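You operate a simulated robot arm through the tools that you are given. There is no shell and no other tool.

You run a simulated robot arm. Do the job below in one go: nothing can be reset, and whatever is moved stays where it is left.

## Task
Clip the net in the blue press twice with yellow clips.
Fine: change the clip box, the old one goes on the bench; none wasted; the press's tray ends pulled out with the net in it.

The check looks at the end state, three seconds after you hand in, the way a careful person would. Anything else that was tipped, shoved, dropped, spilled or broken makes it a failure.

## Robot
A 7-joint arm with a two-finger parallel gripper, fixed in place. Base frame: the origin is at the foot of the arm, x ahead of it, y to its left, z up; the work surface is at about z = 880. Units: mm, degrees, N and s.
Its first joint turns from -149.0 to 149.0 degrees. Payload 3.43 kg.
The tool frame sits at the grasp point between the pads (the TCP): z along the fingers, y along the line on which they close. The tips reach 30 mm beyond it. The gripper opens to 94 mm. The fingers are 28 mm wide and 10 mm thick; the gripper's body (50 by 96 mm) begins 55 mm behind the TCP.
Orientation is that of the tool frame in the base frame, as a unit quaternion [w, x, y, z]. With the fingers straight down and closing along the base's y, the tool's x points along the base's -x, its y along +y and its z along -z.

## Interface
- The arm moves only by the tool arm_command. Its argument "steps" is a list of rows, each an object (a shift or turn left out is 0, a gripper value left out holds the last) with "fingers": the gripper command, from -1 (shut) to 1 (fully open), values between in proportion; "delta_pos": the shift along the tool's x, y, z in mm, a list of three; "delta_rot": the turn, a rotation vector about the tool's x, y, z in degrees, a list of three. In form: [{"fingers": fingers, "delta_pos": [x, y, z], "delta_rot": [rx, ry, rz]}, ...]. A call has 1 to 20 rows; each row shifts and turns the commanded pose from where the row before left it, along the tool's axes as they then stand. A row lasts 0.2 s, in which the tool goes at most 50 mm and 8.6 degrees; a call with a longer step from one row to the next is refused whole, and so is a gripper value outside its range. Where a pose cannot be reached the arm comes as near as it can. A force on the tool above 40 N (or 10 N above the force at the start of the call, whichever is more), or a blocked arm, ends the call early, and 0.2 s more pass. The fingers move at their own pace (about 45 mm/s each) and stop on an object; they squeeze with about 39 N. The grip force told is the motor's: it shows also when the fingers shut on nothing. Time passes only in rows, and 0.2 s behind the last, so rows that do not move let the fingers close. It gives the time, the measured TCP pose, the force on the tool (base axes), the opening and the grip force at its end, in the units of the frame above (readings bear some noise), with the torque about the TCP (base axes, N m) and any sound that the robot's microphone picked up, and new pictures: "views" is both (left out), scene, wrist or none.
- Cameras (640 x 400 px; columns grow to the right, rows downward): "scene" is fixed at [50.2, 649.5, 1491.4]; the picture's right is [0.46, -0.89, 0.00], its down [-0.64, -0.33, -0.70] and it looks along [0.62, 0.32, -0.72] (base axes); focal length 274 px, centre (320, 200). "wrist" rides on the gripper at [76, 14, -102] in the tool frame; the picture's right is [-0.18, 0.98, 0.00], its down [-0.75, -0.14, -0.64] and it looks along [-0.63, -0.12, 0.77] (tool axes); focal length 243 px, centre (320, 200). There is no depth. A picture from a camera that has moved, and an enlarged one, comes with that camera's place and axes in the base frame and with its lens.
- zoom(camera, box): a new picture of the part [left, top, right, bottom] of that camera's present view, enlarged. It takes no simulated time.
- hand_in(): hands the job in; it is judged then, once.

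Nothing tells you positions but the pictures and the camera data. Unless the task says otherwise, let go and move clear before handing in.

The tools are called after "Request:" as name(argument=value, ...) on one line, values as JSON. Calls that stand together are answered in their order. arm_command: Moves the arm, as the interface text tells. Its arguments: {"type":"object","properties":{"steps":{"type":"array"},"views":{"type":"string","enum":["both","scene","wrist","none"]}},"required":["steps"]} The other tools are called the same way: zoom (camera, box) takes an enlarged picture of a part of a camera's view; hand_in () hands the job in.

At the start:

```text
time_s: 0.0
position: [525.0, 836.7, 1221.0]
orientation: [0.0, 0.0, 1.0, 0.0]
contact_force: [-0.4, 0.3, 0.4]
moment: [0.02, -0.01, 0.01]
gripper_width: 94.0
grasp_force: 0.0
```

scene: 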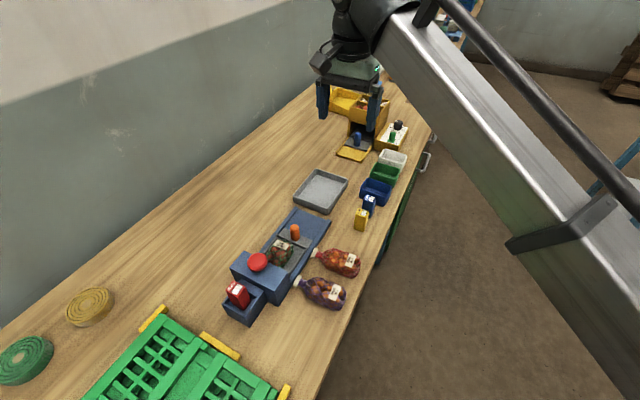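
wrist: 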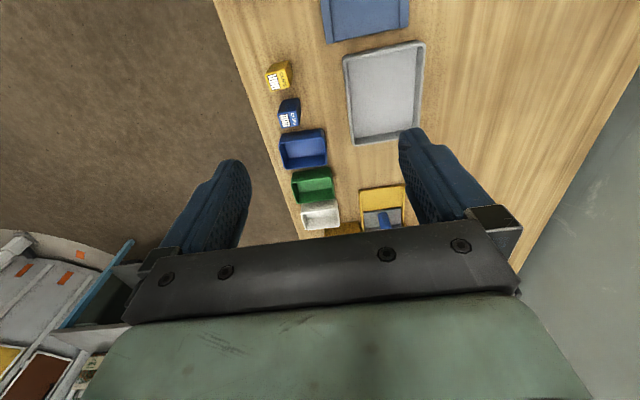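

I see a bench with a blue press (red button, red clip box in a holder, a tray with a net and an orange handle), a yellow and a blue clip box nearby, and a second yellow press farther away. I'll zoom in first for details.

Request:
zoom(camera="scene", box=[210, 190, 370, 330])

Request:
zoom(camera="scene", box=[310, 70, 430, 240])

Request:
zoom(camera="wrist", box=[240, 0, 440, 240])

```text
2.86 times, centred on (290, 260) of scene
camera zoom: at [50.2, 649.5, 1491.4], right [0.46, -0.89, 0.0], down [-0.64, -0.33, -0.7], along [0.62, 0.32, -0.72], focal length 784 px, centre (406, 29)
```

zoom: 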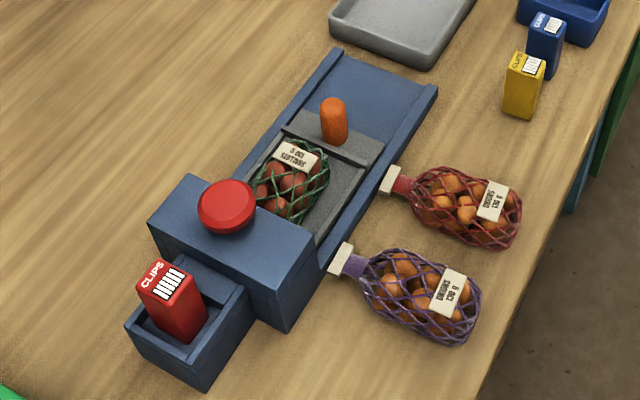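

```text
2.35 times, centred on (370, 155) of scene
camera zoom: at [50.2, 649.5, 1491.4], right [0.46, -0.89, 0.0], down [-0.64, -0.33, -0.7], along [0.62, 0.32, -0.72], focal length 646 px, centre (202, 306)
```

zoom: 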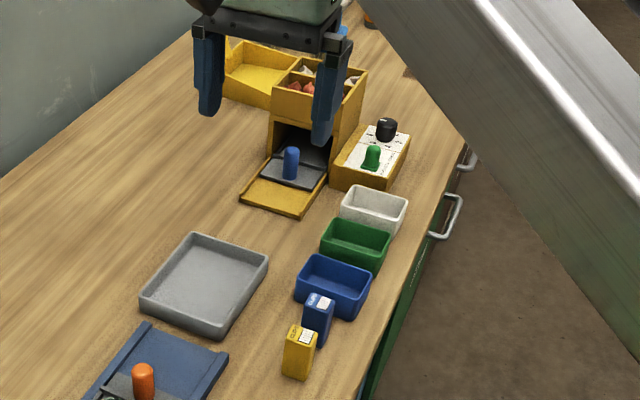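

```text
1.67 times, centred on (340, 120) of wrist
camera zoom: at [450.0, 851.5, 1325.2], right [0.18, 0.98, 0.0], down [0.75, -0.14, 0.64], along [0.63, -0.12, -0.77], focal length 404 px, centre (287, 333)
```

zoom: 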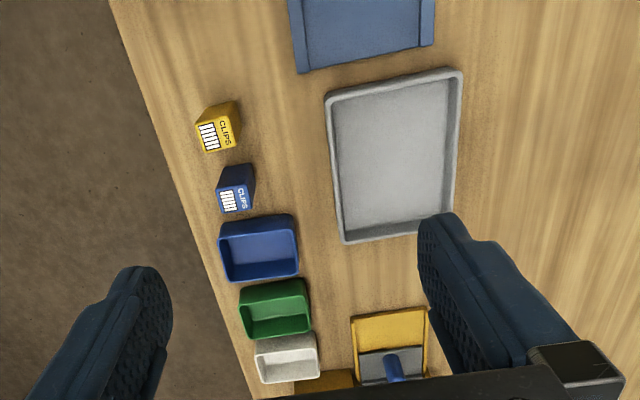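

The press axis runs about along base x: head near (270, 910), holder with the red box near (200, 915), tray knob near (396, 901), and the yellow box near (533, 770). I'll zoom in more to see how the boxes are turned.

Request:
zoom(camera="scene", box=[340, 185, 390, 235])

Request:
zoom(camera="scene", box=[215, 245, 285, 330])

Request:
zoom(camera="wrist", box=[250, 50, 330, 140])

Request:
zoom(camera="scene", box=[340, 90, 420, 170])

```text
8.00 times, centred on (365, 210) of scene
camera zoom: at [50.2, 649.5, 1491.4], right [0.46, -0.89, 0.0], down [-0.64, -0.33, -0.7], along [0.62, 0.32, -0.72], focal length 2194 px, centre (-40, 120)
```

zoom: 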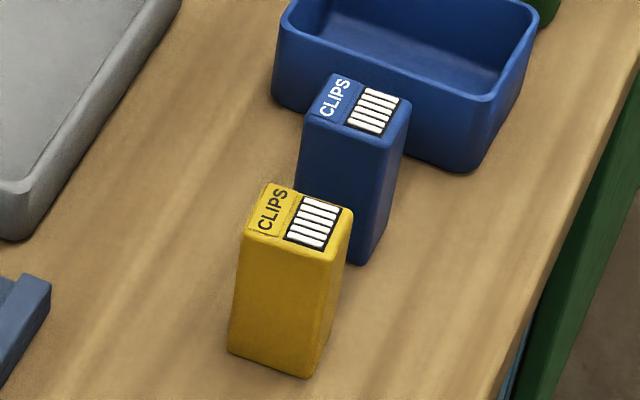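

```text
4.71 times, centred on (250, 288) of scene
camera zoom: at [50.2, 649.5, 1491.4], right [0.46, -0.89, 0.0], down [-0.64, -0.33, -0.7], along [0.62, 0.32, -0.72], focal length 1291 px, centre (649, -212)
```

zoom: 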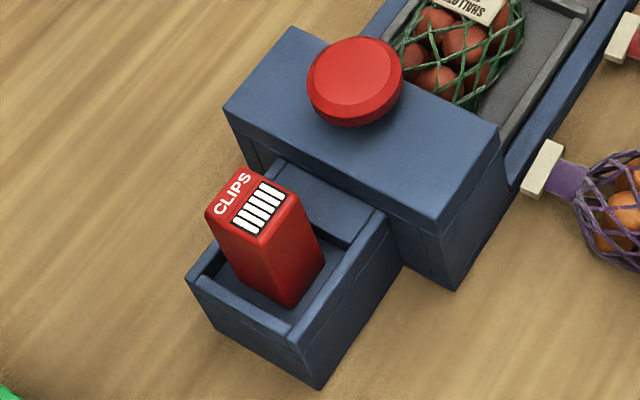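

```text
4.44 times, centred on (290, 95) of wrist
camera zoom: at [450.0, 851.5, 1325.2], right [0.18, 0.98, 0.0], down [0.75, -0.14, 0.64], along [0.63, -0.12, -0.77], focal length 1078 px, centre (453, 667)
```

zoom: 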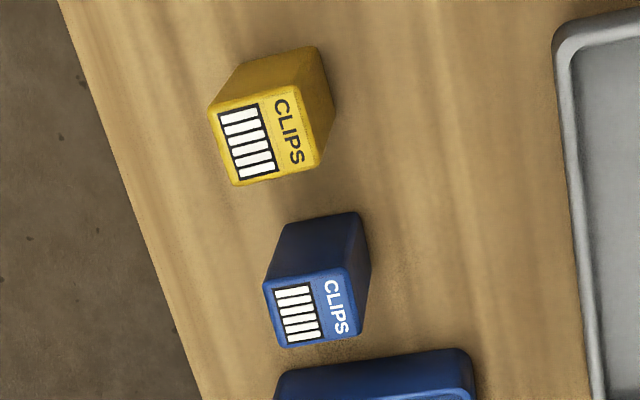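

```text
5.00 times, centred on (380, 130) of scene
camera zoom: at [50.2, 649.5, 1491.4], right [0.46, -0.89, 0.0], down [-0.64, -0.33, -0.7], along [0.62, 0.32, -0.72], focal length 1372 px, centre (20, 550)
```

zoom: 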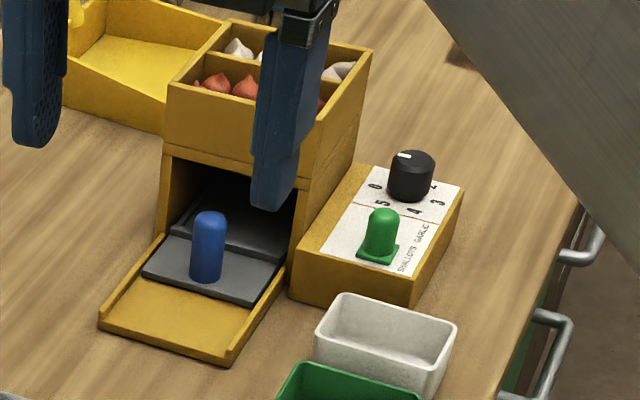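

The yellow box is turned the same way as the red one in the holder (text on +y side), so no turn should be needed. I'll move the arm, keeping its orientation, to where the wrist camera can look at the press and holder.

Request:
arm_command(steps=[{"fingers": 1, "delta_pos": [20, 3, 2]}, {"delta_pos": [38, 5, 3]}, {"delta_pos": [38, 5, 3]}, {"delta_pos": [38, 5, 3]}, {"delta_pos": [38, 5, 3]}, {"delta_pos": [38, 5, 3]}, {"delta_pos": [38, 5, 3]}, {"delta_pos": [38, 5, 3]}, {"delta_pos": [38, 5, 3]}, {"delta_pos": [38, 5, 3]}, {"delta_pos": [38, 5, 3]}, {"delta_pos": [38, 5, 3]}, {"delta_pos": [27, 5, 3]}, {}])

```text
time_s: 3.0
position: [60.6, 898.6, 1182.4]
orientation: [0.0, 0.0, 1.0, 0.0]
contact_force: [0.1, -0.5, -0.7]
moment: [-0.01, 0.02, -0.01]
gripper_width: 94.1
grasp_force: 0.0
camera wrist: at [-15.8, 913.7, 1285.2], right [0.18, 0.98, 0.0], down [0.75, -0.14, 0.64], along [0.63, -0.12, -0.77], focal length 243 px, centre (320, 200)
```

scene: 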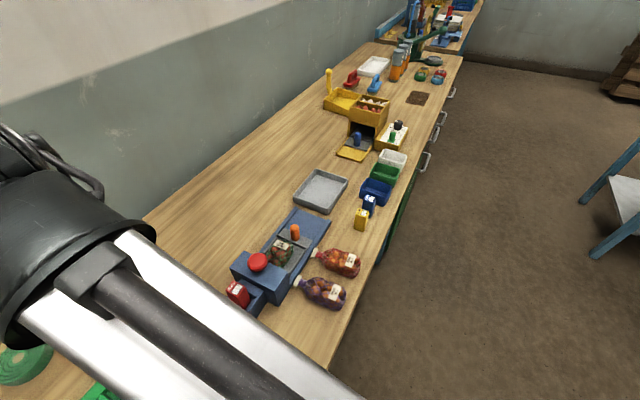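
wrist: 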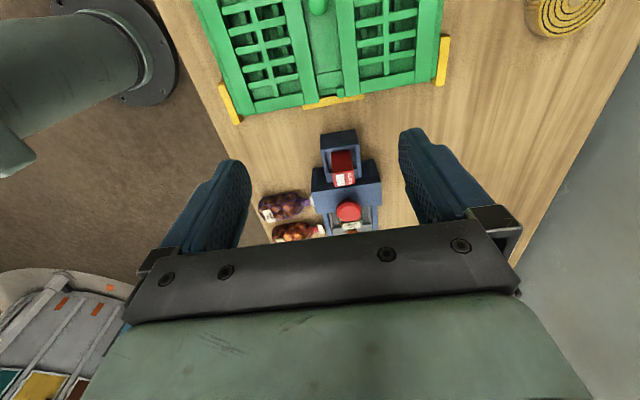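

The wrist camera now sees the press from the holder side. I'll zoom in on it.

Request:
zoom(camera="wrist", box=[300, 110, 400, 240])

Request:
zoom(camera="scene", box=[320, 20, 480, 170])

```text
3.08 times, centred on (350, 175) of wrist
camera zoom: at [-15.8, 913.7, 1285.2], right [0.18, 0.98, 0.0], down [0.75, -0.14, 0.64], along [0.63, -0.12, -0.77], focal length 746 px, centre (228, 277)
```

zoom: 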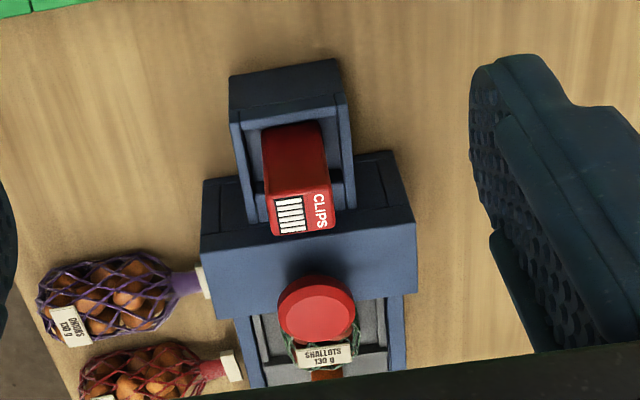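

```text
2.67 times, centred on (400, 95) of scene
camera zoom: at [50.2, 649.5, 1491.4], right [0.46, -0.89, 0.0], down [-0.64, -0.33, -0.7], along [0.62, 0.32, -0.72], focal length 732 px, centre (107, 480)
```

zoom: 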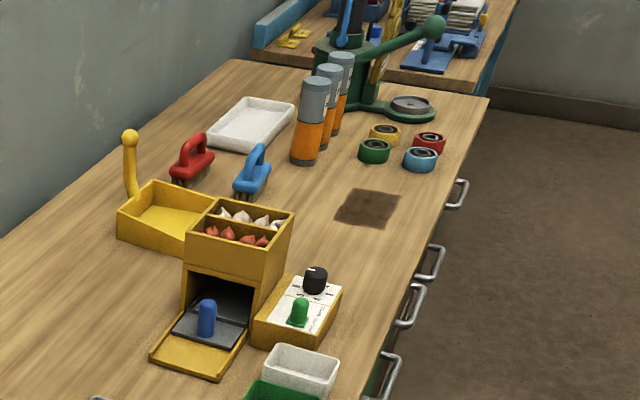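

Triangulating from both views, the red box top is at about (197, 911, 984) and it sits on a raised floor behind a low rim at about z 928; the button top is at about (268, 912, 980). I'll move over the red box and look again before going down.

Request:
arm_command(steps=[{"delta_pos": [-27.4, 2.5, 20.5]}, {"delta_pos": [-27.4, 2.5, 20.5]}, {"delta_pos": [-27.4, 2.5, 20.5]}, {"delta_pos": [-27.4, 2.5, 20.5]}, {"delta_pos": [-27.4, 2.5, 20.5]}, {}])

```text
time_s: 4.4
position: [198.6, 909.9, 1080.6]
orientation: [0.0, 0.0, 1.0, 0.0]
contact_force: [1.1, -0.6, -0.2]
moment: [0.02, 0.0, -0.04]
gripper_width: 94.0
grasp_force: 0.2
camera wrist: at [123.7, 925.0, 1184.4], right [0.18, 0.98, 0.0], down [0.75, -0.14, 0.64], along [0.63, -0.12, -0.77], focal length 243 px, centre (320, 200)
```

scene: 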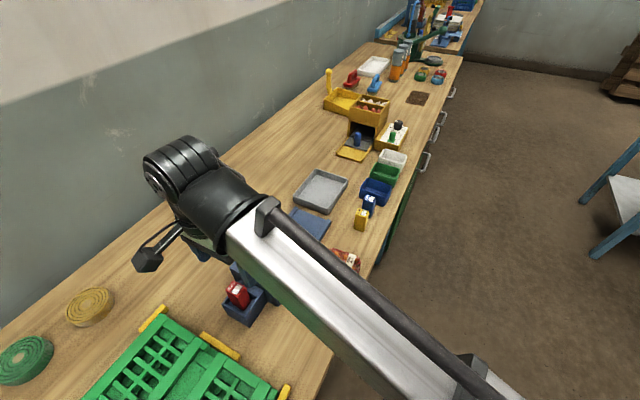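
wrist: 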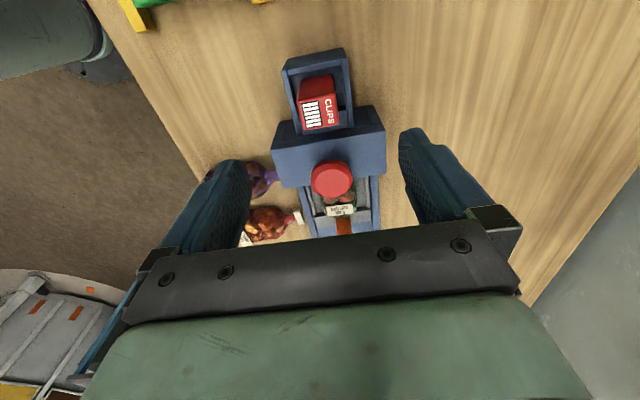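

Request:
zoom(camera="wrist", box=[250, 35, 410, 150])

Request:
zoom(camera="wrist", box=[250, 120, 410, 240])

```text
3.48 times, centred on (330, 92) of wrist
camera zoom: at [123.7, 925.0, 1184.4], right [0.18, 0.98, 0.0], down [0.75, -0.14, 0.64], along [0.63, -0.12, -0.77], focal length 844 px, centre (285, 574)
```

zoom: 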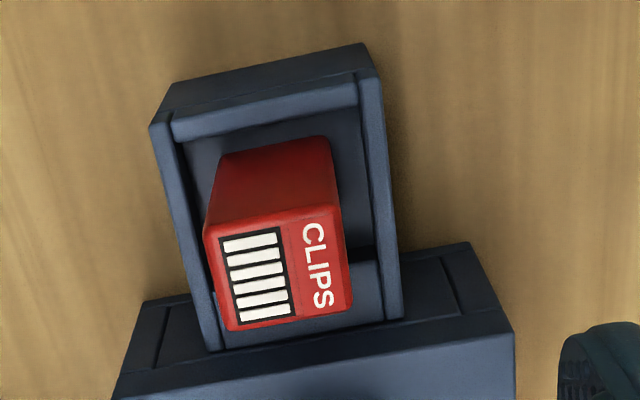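

```text
3.33 times, centred on (330, 180) of wrist
camera zoom: at [123.7, 925.0, 1184.4], right [0.18, 0.98, 0.0], down [0.75, -0.14, 0.64], along [0.63, -0.12, -0.77], focal length 809 px, centre (287, 267)
```

zoom: 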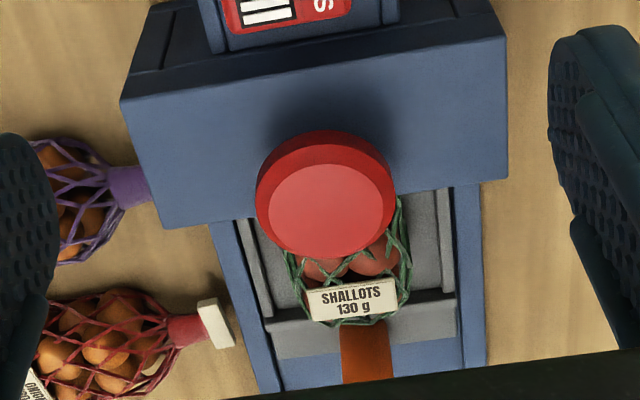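

Red box top is centred at about (195, 911, 984), 31 wide in y and 25 in x, with about 10 mm slack in the recess. I'll go down so the tips stop about 10 mm above the rim and close on it.

Request:
arm_command(steps=[{"delta_pos": [1.5, 0.3, 28]}, {"delta_pos": [1.5, 0.2, 28]}, {"delta_pos": [0, 0, 28]}, {"delta_pos": [0, 0, 27]}, {}, {"fingers": -1}, {"fingers": -1}, {"fingers": -1}, {"fingers": -1}, {"fingers": -1}, {"fingers": -1}])

```text
time_s: 6.8
position: [195.3, 911.7, 969.4]
orientation: [0.0, 0.0, 1.0, 0.0]
contact_force: [-0.2, 0.5, 1.5]
moment: [0.02, 0.02, -0.01]
gripper_width: 35.5
grasp_force: 39.2
camera wrist: at [120.0, 927.4, 1073.0], right [0.18, 0.98, 0.0], down [0.75, -0.14, 0.64], along [0.63, -0.12, -0.77], focal length 243 px, centre (320, 200)
```

scene: 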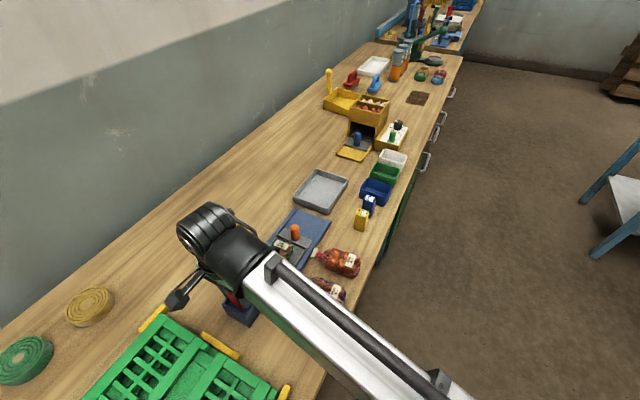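
wrist: 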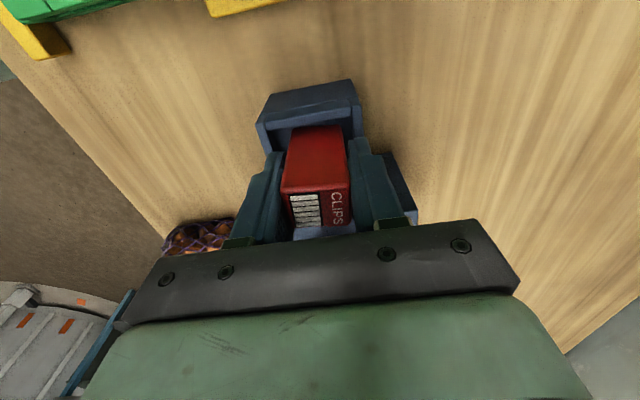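

The fingers hold the box at 35.5 mm width. I'll record exactly how it sits in the holder before lifting.

Request:
zoom(camera="wrist", box=[240, 70, 430, 240])

```text
2.35 times, centred on (335, 155) of wrist
camera zoom: at [120.0, 927.4, 1073.0], right [0.18, 0.98, 0.0], down [0.75, -0.14, 0.64], along [0.63, -0.12, -0.77], focal length 571 px, centre (285, 306)
```

zoom: 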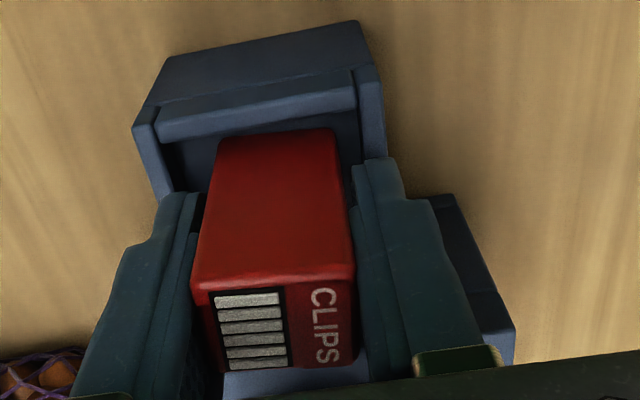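

Recorded. Now I lift the red box straight up and carry it to the clear bench area near (185, 800), stopping just above the surface.

Request:
arm_command(steps=[{"fingers": -1, "delta_pos": [0, 0, -10]}, {"delta_pos": [0, 0, -30]}, {"delta_pos": [0, 0, -30]}, {"delta_pos": [0, 0, -30]}, {}, {"delta_pos": [3, -28, 0]}, {"delta_pos": [3, -28, 0]}, {"delta_pos": [3, -28, 0]}, {"delta_pos": [3, -28, 0]}, {"delta_pos": [0, 0, 30]}, {"delta_pos": [0, 0, 30]}, {"delta_pos": [0, 0, 30]}, {"delta_pos": [0, 0, 30]}, {}])

```text
time_s: 9.8
position: [181.7, 801.4, 951.0]
orientation: [0.0, -0.001, 1.0, 0.0]
contact_force: [-0.6, -0.3, -1.5]
moment: [-0.02, -0.02, 0.01]
gripper_width: 35.3
grasp_force: 38.7
camera wrist: at [106.3, 815.8, 1053.6], right [0.18, 0.98, 0.0], down [0.75, -0.14, 0.64], along [0.63, -0.12, -0.77], focal length 243 px, centre (320, 200)
```

scene: 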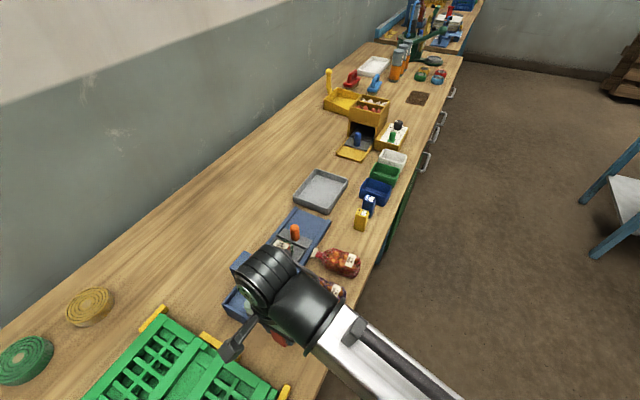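
wrist: 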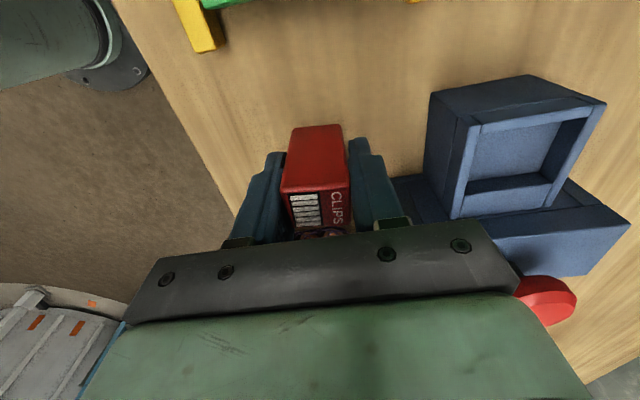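

The red box is out and hanging about 20 mm above the clear bench. I'll look at the empty holder and lower the box gently.

Request:
zoom(camera="wrist", box=[400, 60, 640, 230])

Request:
arm_command(steps=[{"delta_pos": [0, 0, 8]}, {"delta_pos": [0, 0, 4]}, {"delta_pos": [0, 0, 2]}, {}], views="wrist")

```text
2.35 times, centred on (520, 145) of wrist
camera zoom: at [106.3, 815.8, 1053.6], right [0.18, 0.98, 0.0], down [0.75, -0.14, 0.64], along [0.63, -0.12, -0.77], focal length 571 px, centre (-151, 329)
```

zoom: 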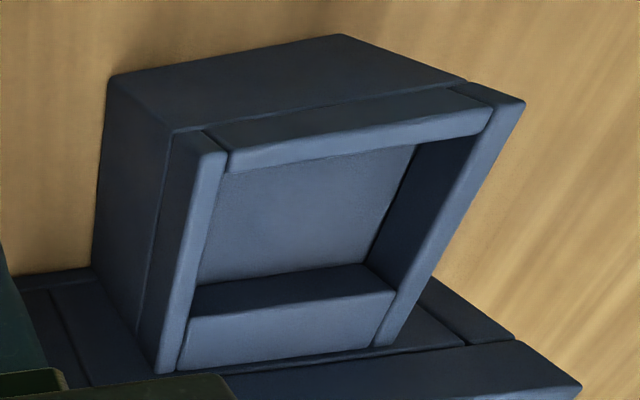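

```text
time_s: 10.8
position: [181.1, 801.9, 937.1]
orientation: [0.001, 0.0, 1.0, 0.001]
contact_force: [-1.2, -0.4, -0.4]
moment: [0.01, -0.01, -0.01]
gripper_width: 35.1
grasp_force: 39.0
camera wrist: at [106.4, 815.9, 1040.0], right [0.18, 0.98, 0.0], down [0.75, -0.14, 0.64], along [0.63, -0.12, -0.77], focal length 243 px, centre (320, 200)
```

wrist: 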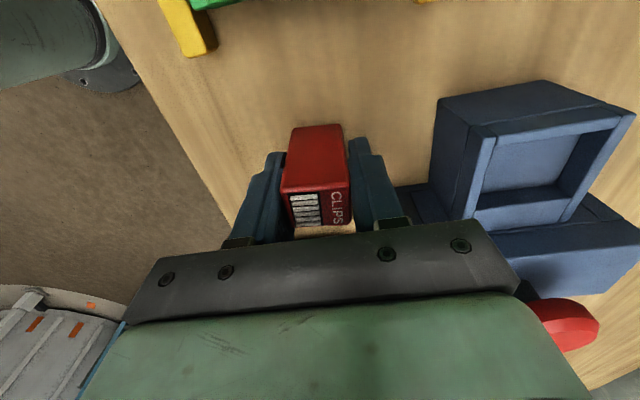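

No contact yet at TCP z 937. I'll lower in small steps until the force shows contact.

Request:
arm_command(steps=[{"delta_pos": [0, 0, 2]}, {"delta_pos": [0, 0, 2]}, {}], views="none")

Request:
arm_command(steps=[{"delta_pos": [0, 0, 1.5]}, {}], views="none")

Request:
arm_command(steps=[{"delta_pos": [0, 0, 1.5]}, {}], views="wrist")

```text
time_s: 11.6
position: [181.4, 802.6, 933.0]
orientation: [0.0, 0.0, 1.0, -0.001]
contact_force: [0.5, 0.6, 0.0]
moment: [0.0, 0.0, 0.01]
gripper_width: 35.3
grasp_force: 39.0
```

```text
time_s: 12.2
position: [182.8, 801.2, 931.0]
orientation: [0.0, -0.001, 1.0, 0.0]
contact_force: [0.1, -0.2, -0.9]
moment: [-0.02, -0.02, 0.0]
gripper_width: 35.3
grasp_force: 38.5
```

```text
time_s: 12.8
position: [181.2, 801.6, 929.6]
orientation: [0.0, 0.0, 1.0, 0.0]
contact_force: [-0.3, -0.2, -0.2]
moment: [0.01, -0.02, 0.02]
gripper_width: 34.9
grasp_force: 39.2
camera wrist: at [106.4, 815.4, 1032.7], right [0.18, 0.98, 0.0], down [0.75, -0.14, 0.64], along [0.63, -0.12, -0.77], focal length 243 px, centre (320, 200)
```

wrist: 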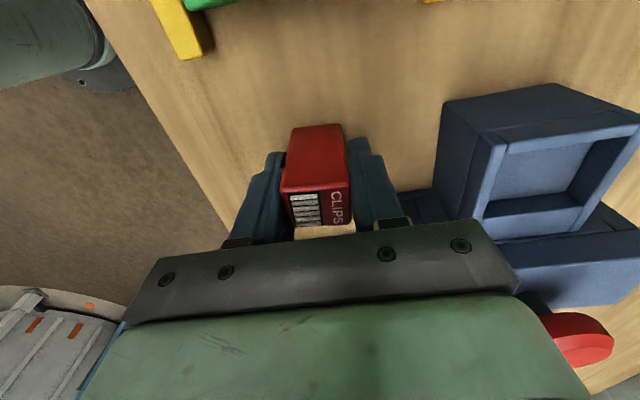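

Still no contact at 929.6; I'll keep lowering gently.

Request:
arm_command(steps=[{"delta_pos": [0, 0, 1.5]}, {"delta_pos": [0, 0, 1]}, {}], views="none")

Request:
arm_command(steps=[{"delta_pos": [0, 0, 1]}, {"delta_pos": [0, 0, 1]}, {}], views="none")

Request:
zoom(camera="wrist", box=[240, 100, 400, 240])

```text
time_s: 13.6
position: [180.6, 801.6, 928.0]
orientation: [0.0, 0.0, 1.0, 0.0]
contact_force: [-0.4, 0.3, -0.3]
moment: [0.04, -0.01, 0.01]
gripper_width: 35.0
grasp_force: 39.0
```

```text
time_s: 14.4
position: [181.9, 801.0, 926.6]
orientation: [0.0, 0.001, 1.0, 0.0]
contact_force: [-1.9, -1.2, 7.2]
moment: [-0.05, 0.06, 0.01]
gripper_width: 35.2
grasp_force: 38.8
```

```text
2.86 times, centred on (320, 170) of wrist
camera zoom: at [107.0, 815.4, 1029.0], right [0.18, 0.98, 0.0], down [0.75, -0.14, 0.64], along [0.63, -0.12, -0.77], focal length 693 px, centre (320, 286)
```

zoom: 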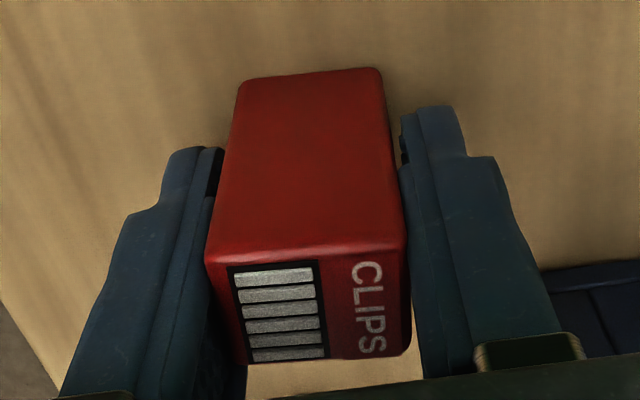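

Contact (7 N) at TCP z ≈ 926.7, so the box bottom is about 46.7 mm below the TCP, putting the holder floor at about z 922.7. I'll release and lift clear.

Request:
arm_command(steps=[{"fingers": 0.2}, {"fingers": 0.2}, {"fingers": 1}, {"fingers": 1}, {"fingers": 1}, {"delta_pos": [0, 0, -15]}, {"delta_pos": [0, 0, -35]}, {"delta_pos": [0, 0, -45]}, {"delta_pos": [0, 0, -45]}, {}])

```text
time_s: 16.6
position: [183.2, 801.7, 1065.6]
orientation: [0.0, 0.0, 1.0, -0.001]
contact_force: [0.0, 0.2, -0.1]
moment: [-0.02, -0.04, 0.02]
gripper_width: 94.1
grasp_force: 0.0
camera wrist: at [107.7, 815.6, 1168.6], right [0.18, 0.98, 0.0], down [0.75, -0.14, 0.64], along [0.63, -0.12, -0.77], focal length 243 px, centre (320, 200)
```

scene: 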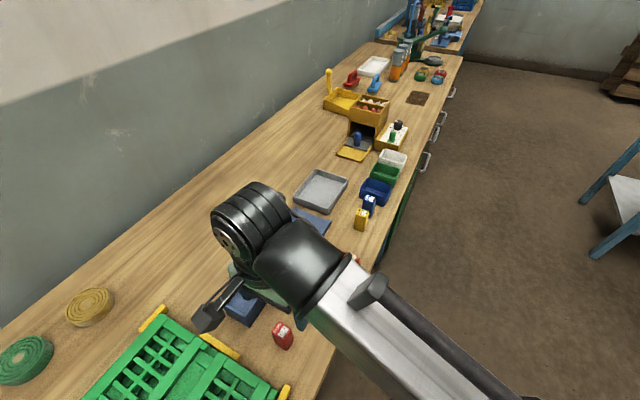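
wrist: 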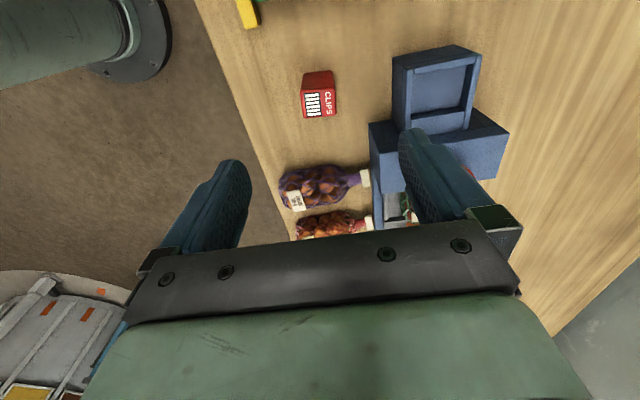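

The red box stands on the bench. I'll measure it from here as a calibration of the camera, then head to the yellow box.

Request:
zoom(camera="wrist", box=[280, 50, 360, 130])

Request:
zoom(camera="wrist", box=[370, 30, 530, 190])

```text
5.00 times, centred on (320, 90) of wrist
camera zoom: at [107.7, 815.6, 1168.6], right [0.18, 0.98, 0.0], down [0.75, -0.14, 0.64], along [0.63, -0.12, -0.77], focal length 1213 px, centre (320, 750)
```

zoom: 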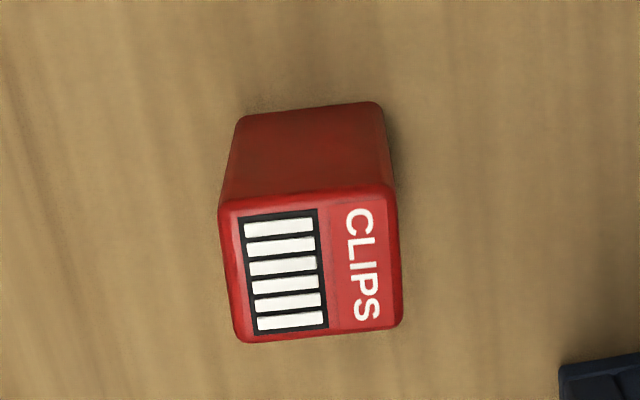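

```text
2.50 times, centred on (450, 110) of wrist
camera zoom: at [107.7, 815.6, 1168.6], right [0.18, 0.98, 0.0], down [0.75, -0.14, 0.64], along [0.63, -0.12, -0.77], focal length 606 px, centre (-5, 425)
```

zoom: 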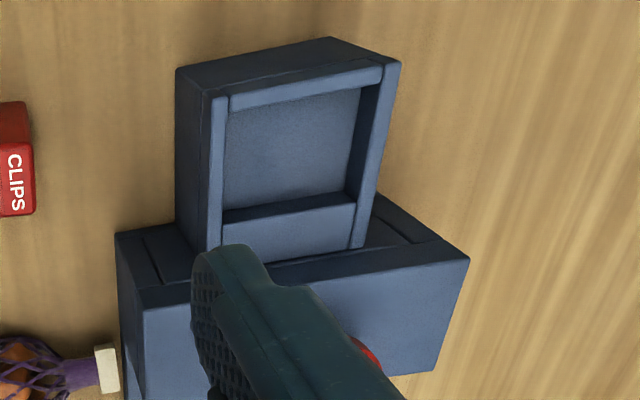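

Calibration agrees: the red box centre comes out within 2 mm of where I released it. Now I move across at height to above the yellow box at about (532, 771).

Request:
arm_command(steps=[{"fingers": 1, "delta_pos": [-20, -2, 0]}, {"delta_pos": [-38.8, -3.4, 0]}, {"delta_pos": [-38.8, -3.4, 0]}, {"delta_pos": [-38.8, -3.4, 0]}, {"delta_pos": [-38.8, -3.4, 0]}, {"delta_pos": [-38.8, -3.4, 0]}, {"delta_pos": [-38.8, -3.4, 0]}, {"delta_pos": [-38.8, -3.4, 0]}, {"delta_pos": [-38.8, -3.4, 0]}, {"delta_pos": [-18.8, -1.4, 0]}, {}])

```text
time_s: 19.0
position: [529.4, 769.3, 1065.3]
orientation: [0.0, 0.001, 1.0, 0.0]
contact_force: [-0.3, 0.0, -0.8]
moment: [0.01, 0.04, -0.01]
gripper_width: 94.0
grasp_force: 0.1
camera wrist: at [454.2, 784.4, 1168.6], right [0.18, 0.98, 0.0], down [0.75, -0.14, 0.64], along [0.63, -0.12, -0.77], focal length 243 px, centre (320, 200)
```

scene: 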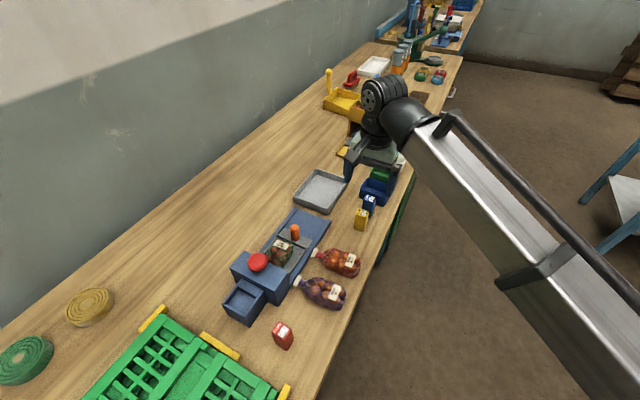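
wrist: 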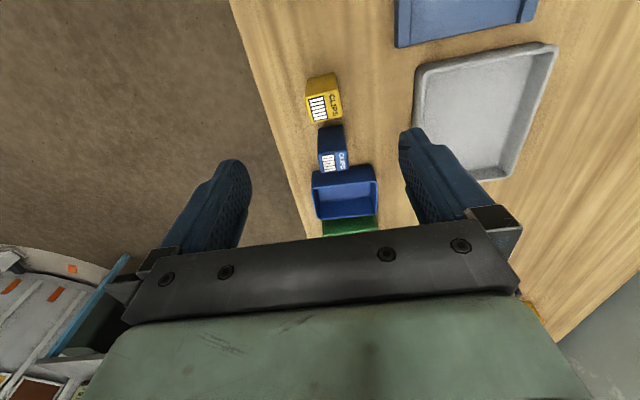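

Request:
zoom(camera="wrist", box=[280, 60, 400, 180])

Request:
zoom(camera="scene", box=[340, 185, 390, 235])

Request:
zoom(camera="scene", box=[215, 205, 335, 330])

```text
3.33 times, centred on (340, 120) of wrist
camera zoom: at [454.2, 784.4, 1168.6], right [0.18, 0.98, 0.0], down [0.75, -0.14, 0.64], along [0.63, -0.12, -0.77], focal length 809 px, centre (253, 467)
```

zoom: 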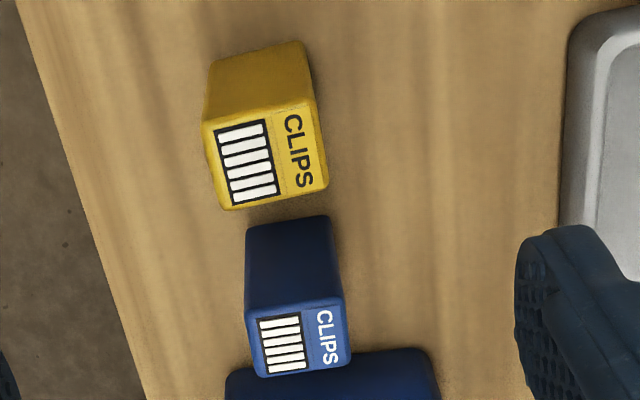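

```text
8.00 times, centred on (365, 210) of scene
camera zoom: at [50.2, 649.5, 1491.4], right [0.46, -0.89, 0.0], down [-0.64, -0.33, -0.7], along [0.62, 0.32, -0.72], focal length 2194 px, centre (-40, 120)
```

zoom: 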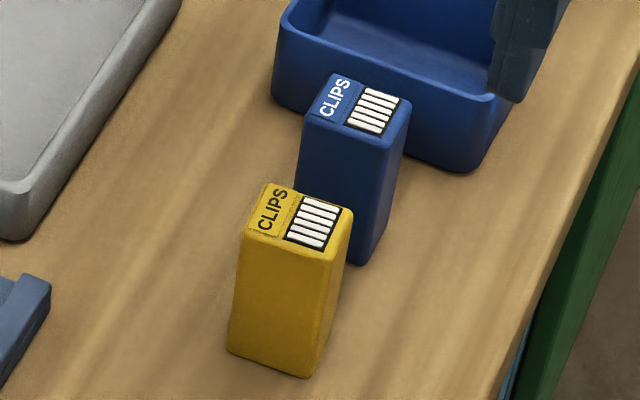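

```text
3.20 times, centred on (275, 268) of scene
camera zoom: at [50.2, 649.5, 1491.4], right [0.46, -0.89, 0.0], down [-0.64, -0.33, -0.7], along [0.62, 0.32, -0.72], focal length 878 px, centre (464, -16)
```

zoom: 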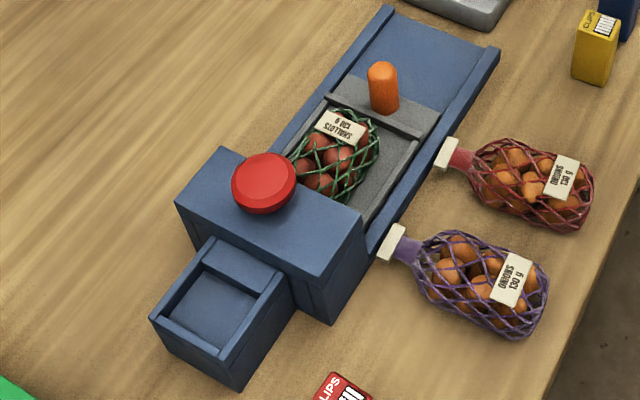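

Yellow box top centre is at about (531, 774.5), aligned with the base axes within 1–2°, with clear room for the fingers in y. I'll correct laterally, descend to the same grip height as used on the red one (TCP z ≈ 927) and close.

Request:
arm_command(steps=[{"delta_pos": [-1.8, 4.8, 0]}, {"delta_pos": [0, 0, 30]}, {"delta_pos": [0, 0, 30]}, {"delta_pos": [0, 0, 30]}, {"delta_pos": [0, 0, 25]}, {}])

```text
time_s: 20.4
position: [532.8, 777.2, 951.6]
orientation: [0.001, 0.0, 1.0, 0.0]
contact_force: [-0.2, 0.4, 0.1]
moment: [0.03, -0.02, -0.01]
gripper_width: 93.9
grasp_force: 0.1
camera wrist: at [457.6, 791.0, 1054.2], right [0.18, 0.98, 0.0], down [0.75, -0.14, 0.64], along [0.63, -0.12, -0.77], focal length 243 px, centre (320, 200)
```

scene: 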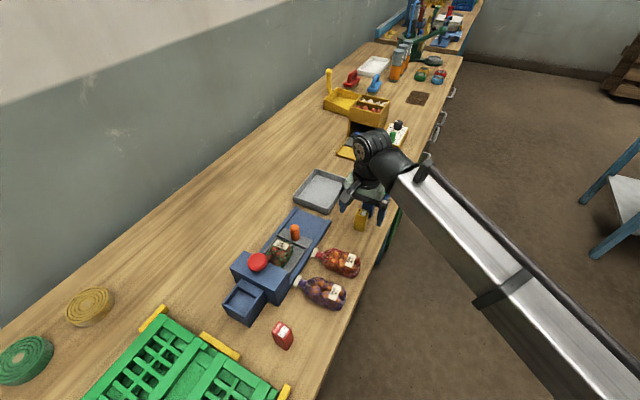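
wrist: 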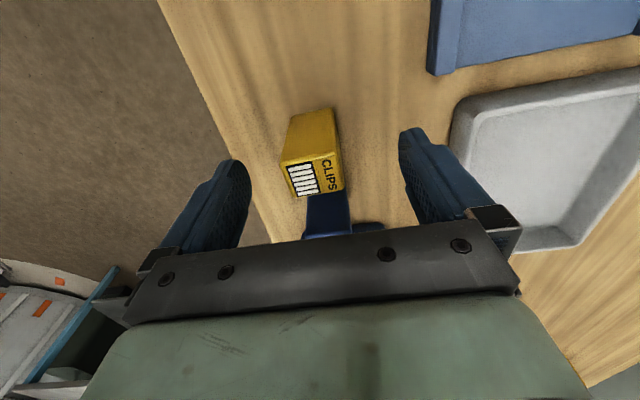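

Request:
zoom(camera="wrist", box=[220, 90, 420, 240])

```text
2.67 times, centred on (320, 165) of wrist
camera zoom: at [457.6, 791.0, 1054.2], right [0.18, 0.98, 0.0], down [0.75, -0.14, 0.64], along [0.63, -0.12, -0.77], focal length 647 px, centre (320, 293)
```

zoom: 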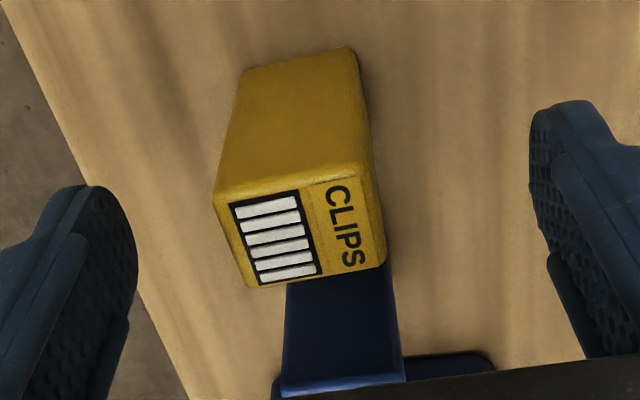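

The box is turned about +3° and sits about 1–2 mm off the TCP. I'll match the yaw, correct the offset, finish the descent and close.

Request:
arm_command(steps=[{"delta_pos": [1.1, -1.7, 0], "delta_rot": [0, 0, -3]}, {"delta_pos": [0, 0, 12]}, {"delta_pos": [0, 0, 12]}, {}, {"fingers": -1}, {"fingers": -1}, {"fingers": -1}, {"fingers": -1}, {"fingers": -1}, {"fingers": -1}], views="wrist")

Request:
zoom(camera="wrist", box=[240, 70, 430, 240])

```text
time_s: 22.6
position: [530.8, 773.8, 925.9]
orientation: [0.0, -0.027, 1.0, 0.001]
contact_force: [0.8, 0.1, 1.5]
moment: [0.01, 0.01, 0.03]
gripper_width: 35.0
grasp_force: 39.4
camera wrist: at [456.5, 784.7, 1029.7], right [0.13, 0.99, 0.0], down [0.76, -0.1, 0.64], along [0.64, -0.09, -0.77], focal length 243 px, centre (320, 200)
```

wrist: 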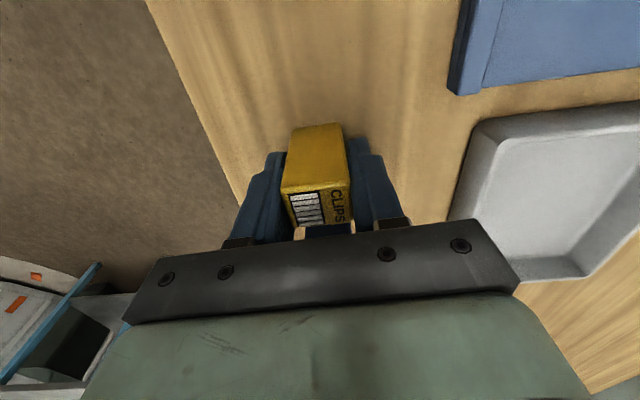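

```text
2.35 times, centred on (335, 155) of wrist
camera zoom: at [456.5, 784.7, 1029.7], right [0.13, 0.99, 0.0], down [0.76, -0.1, 0.64], along [0.64, -0.09, -0.77], focal length 571 px, centre (285, 306)
```

zoom: 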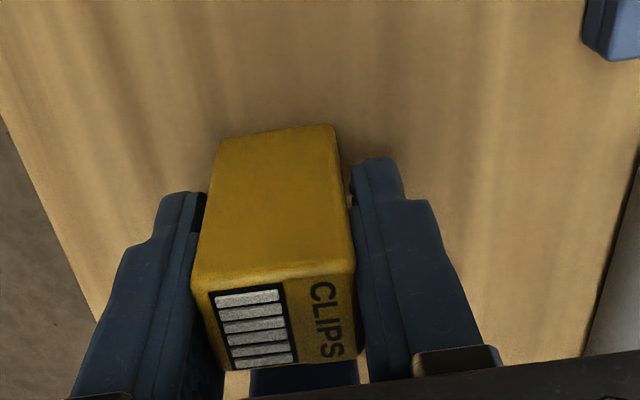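

The grip on the yellow box looks the same as the red one had. I'll lift it straight up, undo the small yaw, and carry it above the holder.

Request:
arm_command(steps=[{"fingers": -1, "delta_pos": [0, 0, -10]}, {"delta_pos": [0, 0, -36]}, {"delta_pos": [0, 0, -36]}, {"delta_pos": [0, 0, -36]}, {"delta_pos": [0, 0, -36], "delta_rot": [0, 0, 3]}, {"delta_pos": [20, 8, 0]}, {"delta_pos": [35, 14.5, 0]}, {"delta_pos": [35, 14.5, 0]}, {"delta_pos": [35, 14.5, 0]}, {"delta_pos": [35, 14.5, 0]}, {"delta_pos": [35, 14.5, 0]}, {"delta_pos": [35, 14.5, 0]}, {"delta_pos": [35, 14.5, 0]}, {"delta_pos": [35, 14.5, 0]}, {"delta_pos": [34, 14, 0]}, {}, {}])

Request:
zoom(camera="wrist", box=[240, 70, 430, 240])

```text
time_s: 26.2
position: [196.9, 909.9, 1079.5]
orientation: [0.0, 0.001, 1.0, -0.001]
contact_force: [-0.8, -0.3, -0.1]
moment: [0.02, 0.01, -0.05]
gripper_width: 35.2
grasp_force: 39.8
camera wrist: at [122.1, 925.5, 1183.3], right [0.18, 0.98, 0.0], down [0.75, -0.14, 0.64], along [0.63, -0.12, -0.77], focal length 243 px, centre (320, 200)
```

scene: 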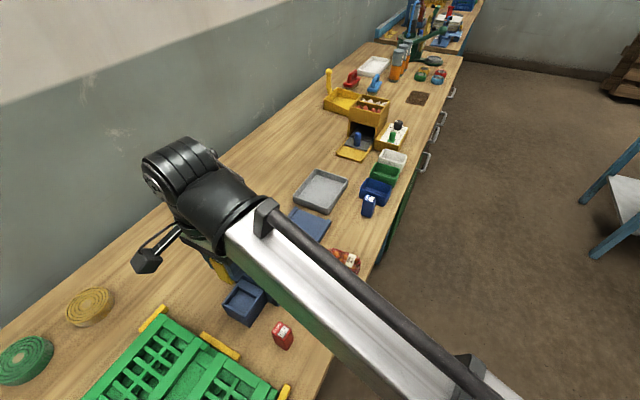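
wrist: 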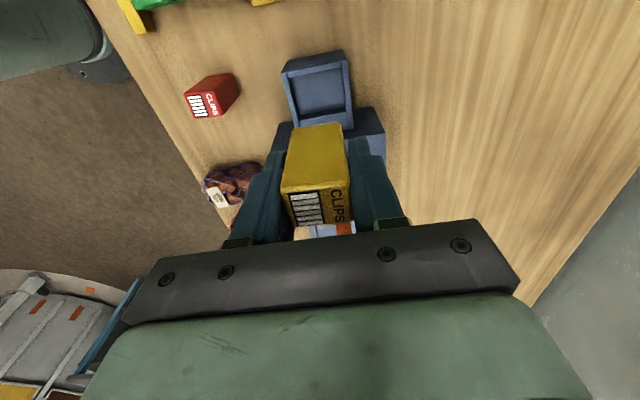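

```text
2.35 times, centred on (335, 155) of wrist
camera zoom: at [122.1, 925.5, 1183.3], right [0.18, 0.98, 0.0], down [0.75, -0.14, 0.64], along [0.63, -0.12, -0.77], focal length 571 px, centre (285, 306)
```

zoom: 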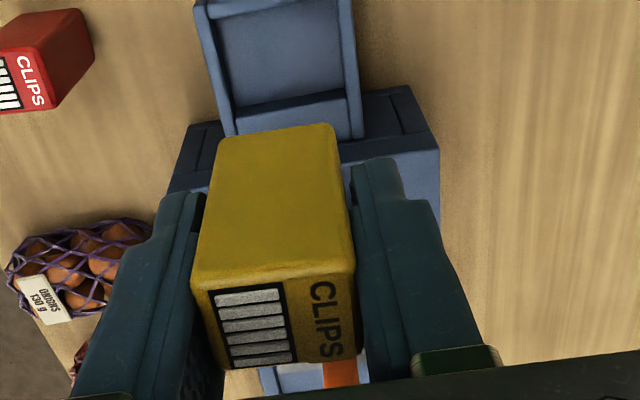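

The yellow box is over the holder, which I find spans x 174–213, y 887–937, centred at about (194, 912). I'll correct by about 2 mm and lower to just above the floor.

Request:
arm_command(steps=[{"delta_pos": [2.0, 1.0, 0]}, {"delta_pos": [0, 0, 30]}, {"delta_pos": [0, 0, 25]}, {"delta_pos": [0, 0, 20]}, {"delta_pos": [0, 0, 10]}, {}], views="wrist")

Request:
zoom(camera="wrist", box=[240, 70, 430, 240])

```text
time_s: 27.6
position: [194.2, 911.6, 994.4]
orientation: [0.001, 0.0, 1.0, 0.0]
contact_force: [0.1, -0.9, 0.6]
moment: [0.0, 0.01, -0.03]
gripper_width: 35.1
grasp_force: 38.8
camera wrist: at [119.7, 926.8, 1097.6], right [0.18, 0.98, 0.0], down [0.75, -0.14, 0.64], along [0.63, -0.12, -0.77], focal length 243 px, centre (320, 200)
```

wrist: 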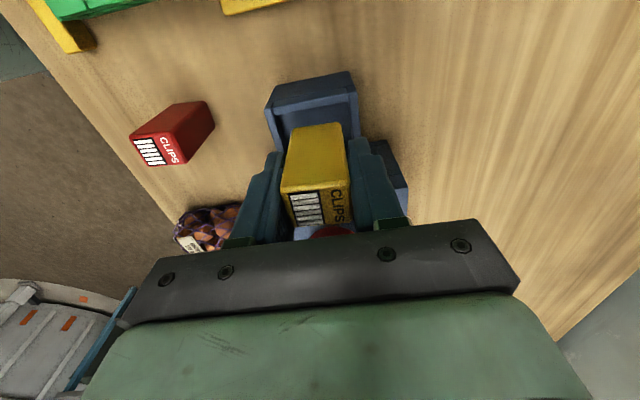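

```text
2.35 times, centred on (335, 155) of wrist
camera zoom: at [119.7, 926.8, 1097.6], right [0.18, 0.98, 0.0], down [0.75, -0.14, 0.64], along [0.63, -0.12, -0.77], focal length 571 px, centre (285, 306)
```

zoom: 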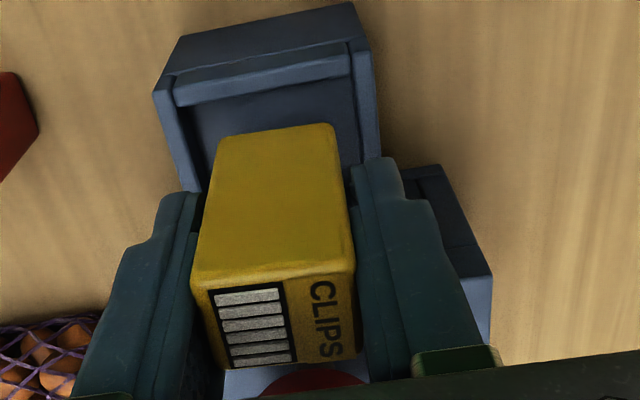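

Alignment over the recess is good. I'll lower the rest in small steps until I feel the floor.

Request:
arm_command(steps=[{"delta_pos": [0, 0, 10]}, {"delta_pos": [0, 0, 8]}, {"delta_pos": [0, 0, 3]}, {}], views="none")

Request:
arm_command(steps=[{"delta_pos": [0, 0, 1.2]}, {"delta_pos": [0, 0, 1.2]}, {}], views="wrist")

Request:
zoom(camera="wrist", box=[240, 70, 430, 240])

```text
time_s: 28.6
position: [195.8, 913.7, 974.4]
orientation: [0.0, 0.0, 1.0, 0.001]
contact_force: [0.4, 0.0, 0.1]
moment: [-0.01, -0.02, 0.02]
gripper_width: 35.0
grasp_force: 39.8
```

```text
time_s: 29.4
position: [196.3, 911.6, 971.6]
orientation: [0.0, 0.0, 1.0, 0.0]
contact_force: [1.0, 1.2, -0.2]
moment: [0.03, 0.0, 0.01]
gripper_width: 35.0
grasp_force: 39.6
camera wrist: at [121.0, 926.6, 1074.9], right [0.18, 0.98, 0.0], down [0.75, -0.14, 0.64], along [0.63, -0.12, -0.77], focal length 243 px, centre (320, 200)
```

wrist: 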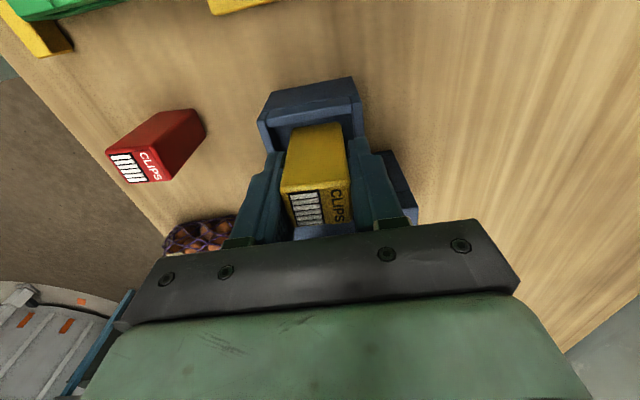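

```text
2.35 times, centred on (335, 155) of wrist
camera zoom: at [121.0, 926.6, 1074.9], right [0.18, 0.98, 0.0], down [0.75, -0.14, 0.64], along [0.63, -0.12, -0.77], focal length 571 px, centre (285, 306)
```

zoom: 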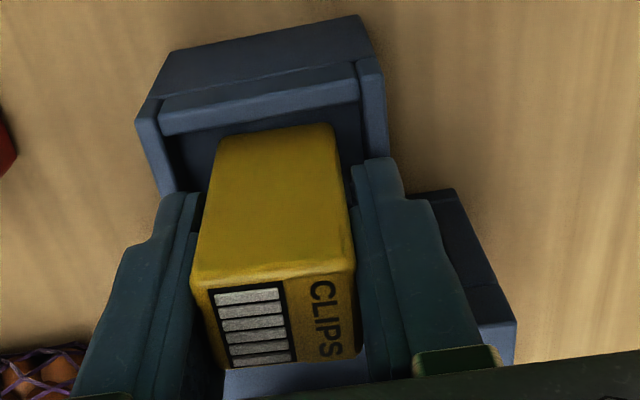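

Request:
arm_command(steps=[{"delta_pos": [0, 0, 1]}, {"delta_pos": [0, 0, 1]}, {}], views="none")

Request:
arm_command(steps=[{"delta_pos": [0, 0, 0.7]}, {}], views="none")

```text
time_s: 30.2
position: [196.0, 910.5, 970.0]
orientation: [0.0, 0.0, 1.0, 0.0]
contact_force: [0.2, -2.2, 5.5]
moment: [-0.09, 0.0, 0.04]
gripper_width: 35.0
grasp_force: 38.8
```

```text
time_s: 30.8
position: [195.8, 911.4, 969.8]
orientation: [0.001, 0.0, 1.0, 0.001]
contact_force: [0.5, -0.7, 15.0]
moment: [-0.07, 0.02, -0.01]
gripper_width: 35.3
grasp_force: 38.7
```

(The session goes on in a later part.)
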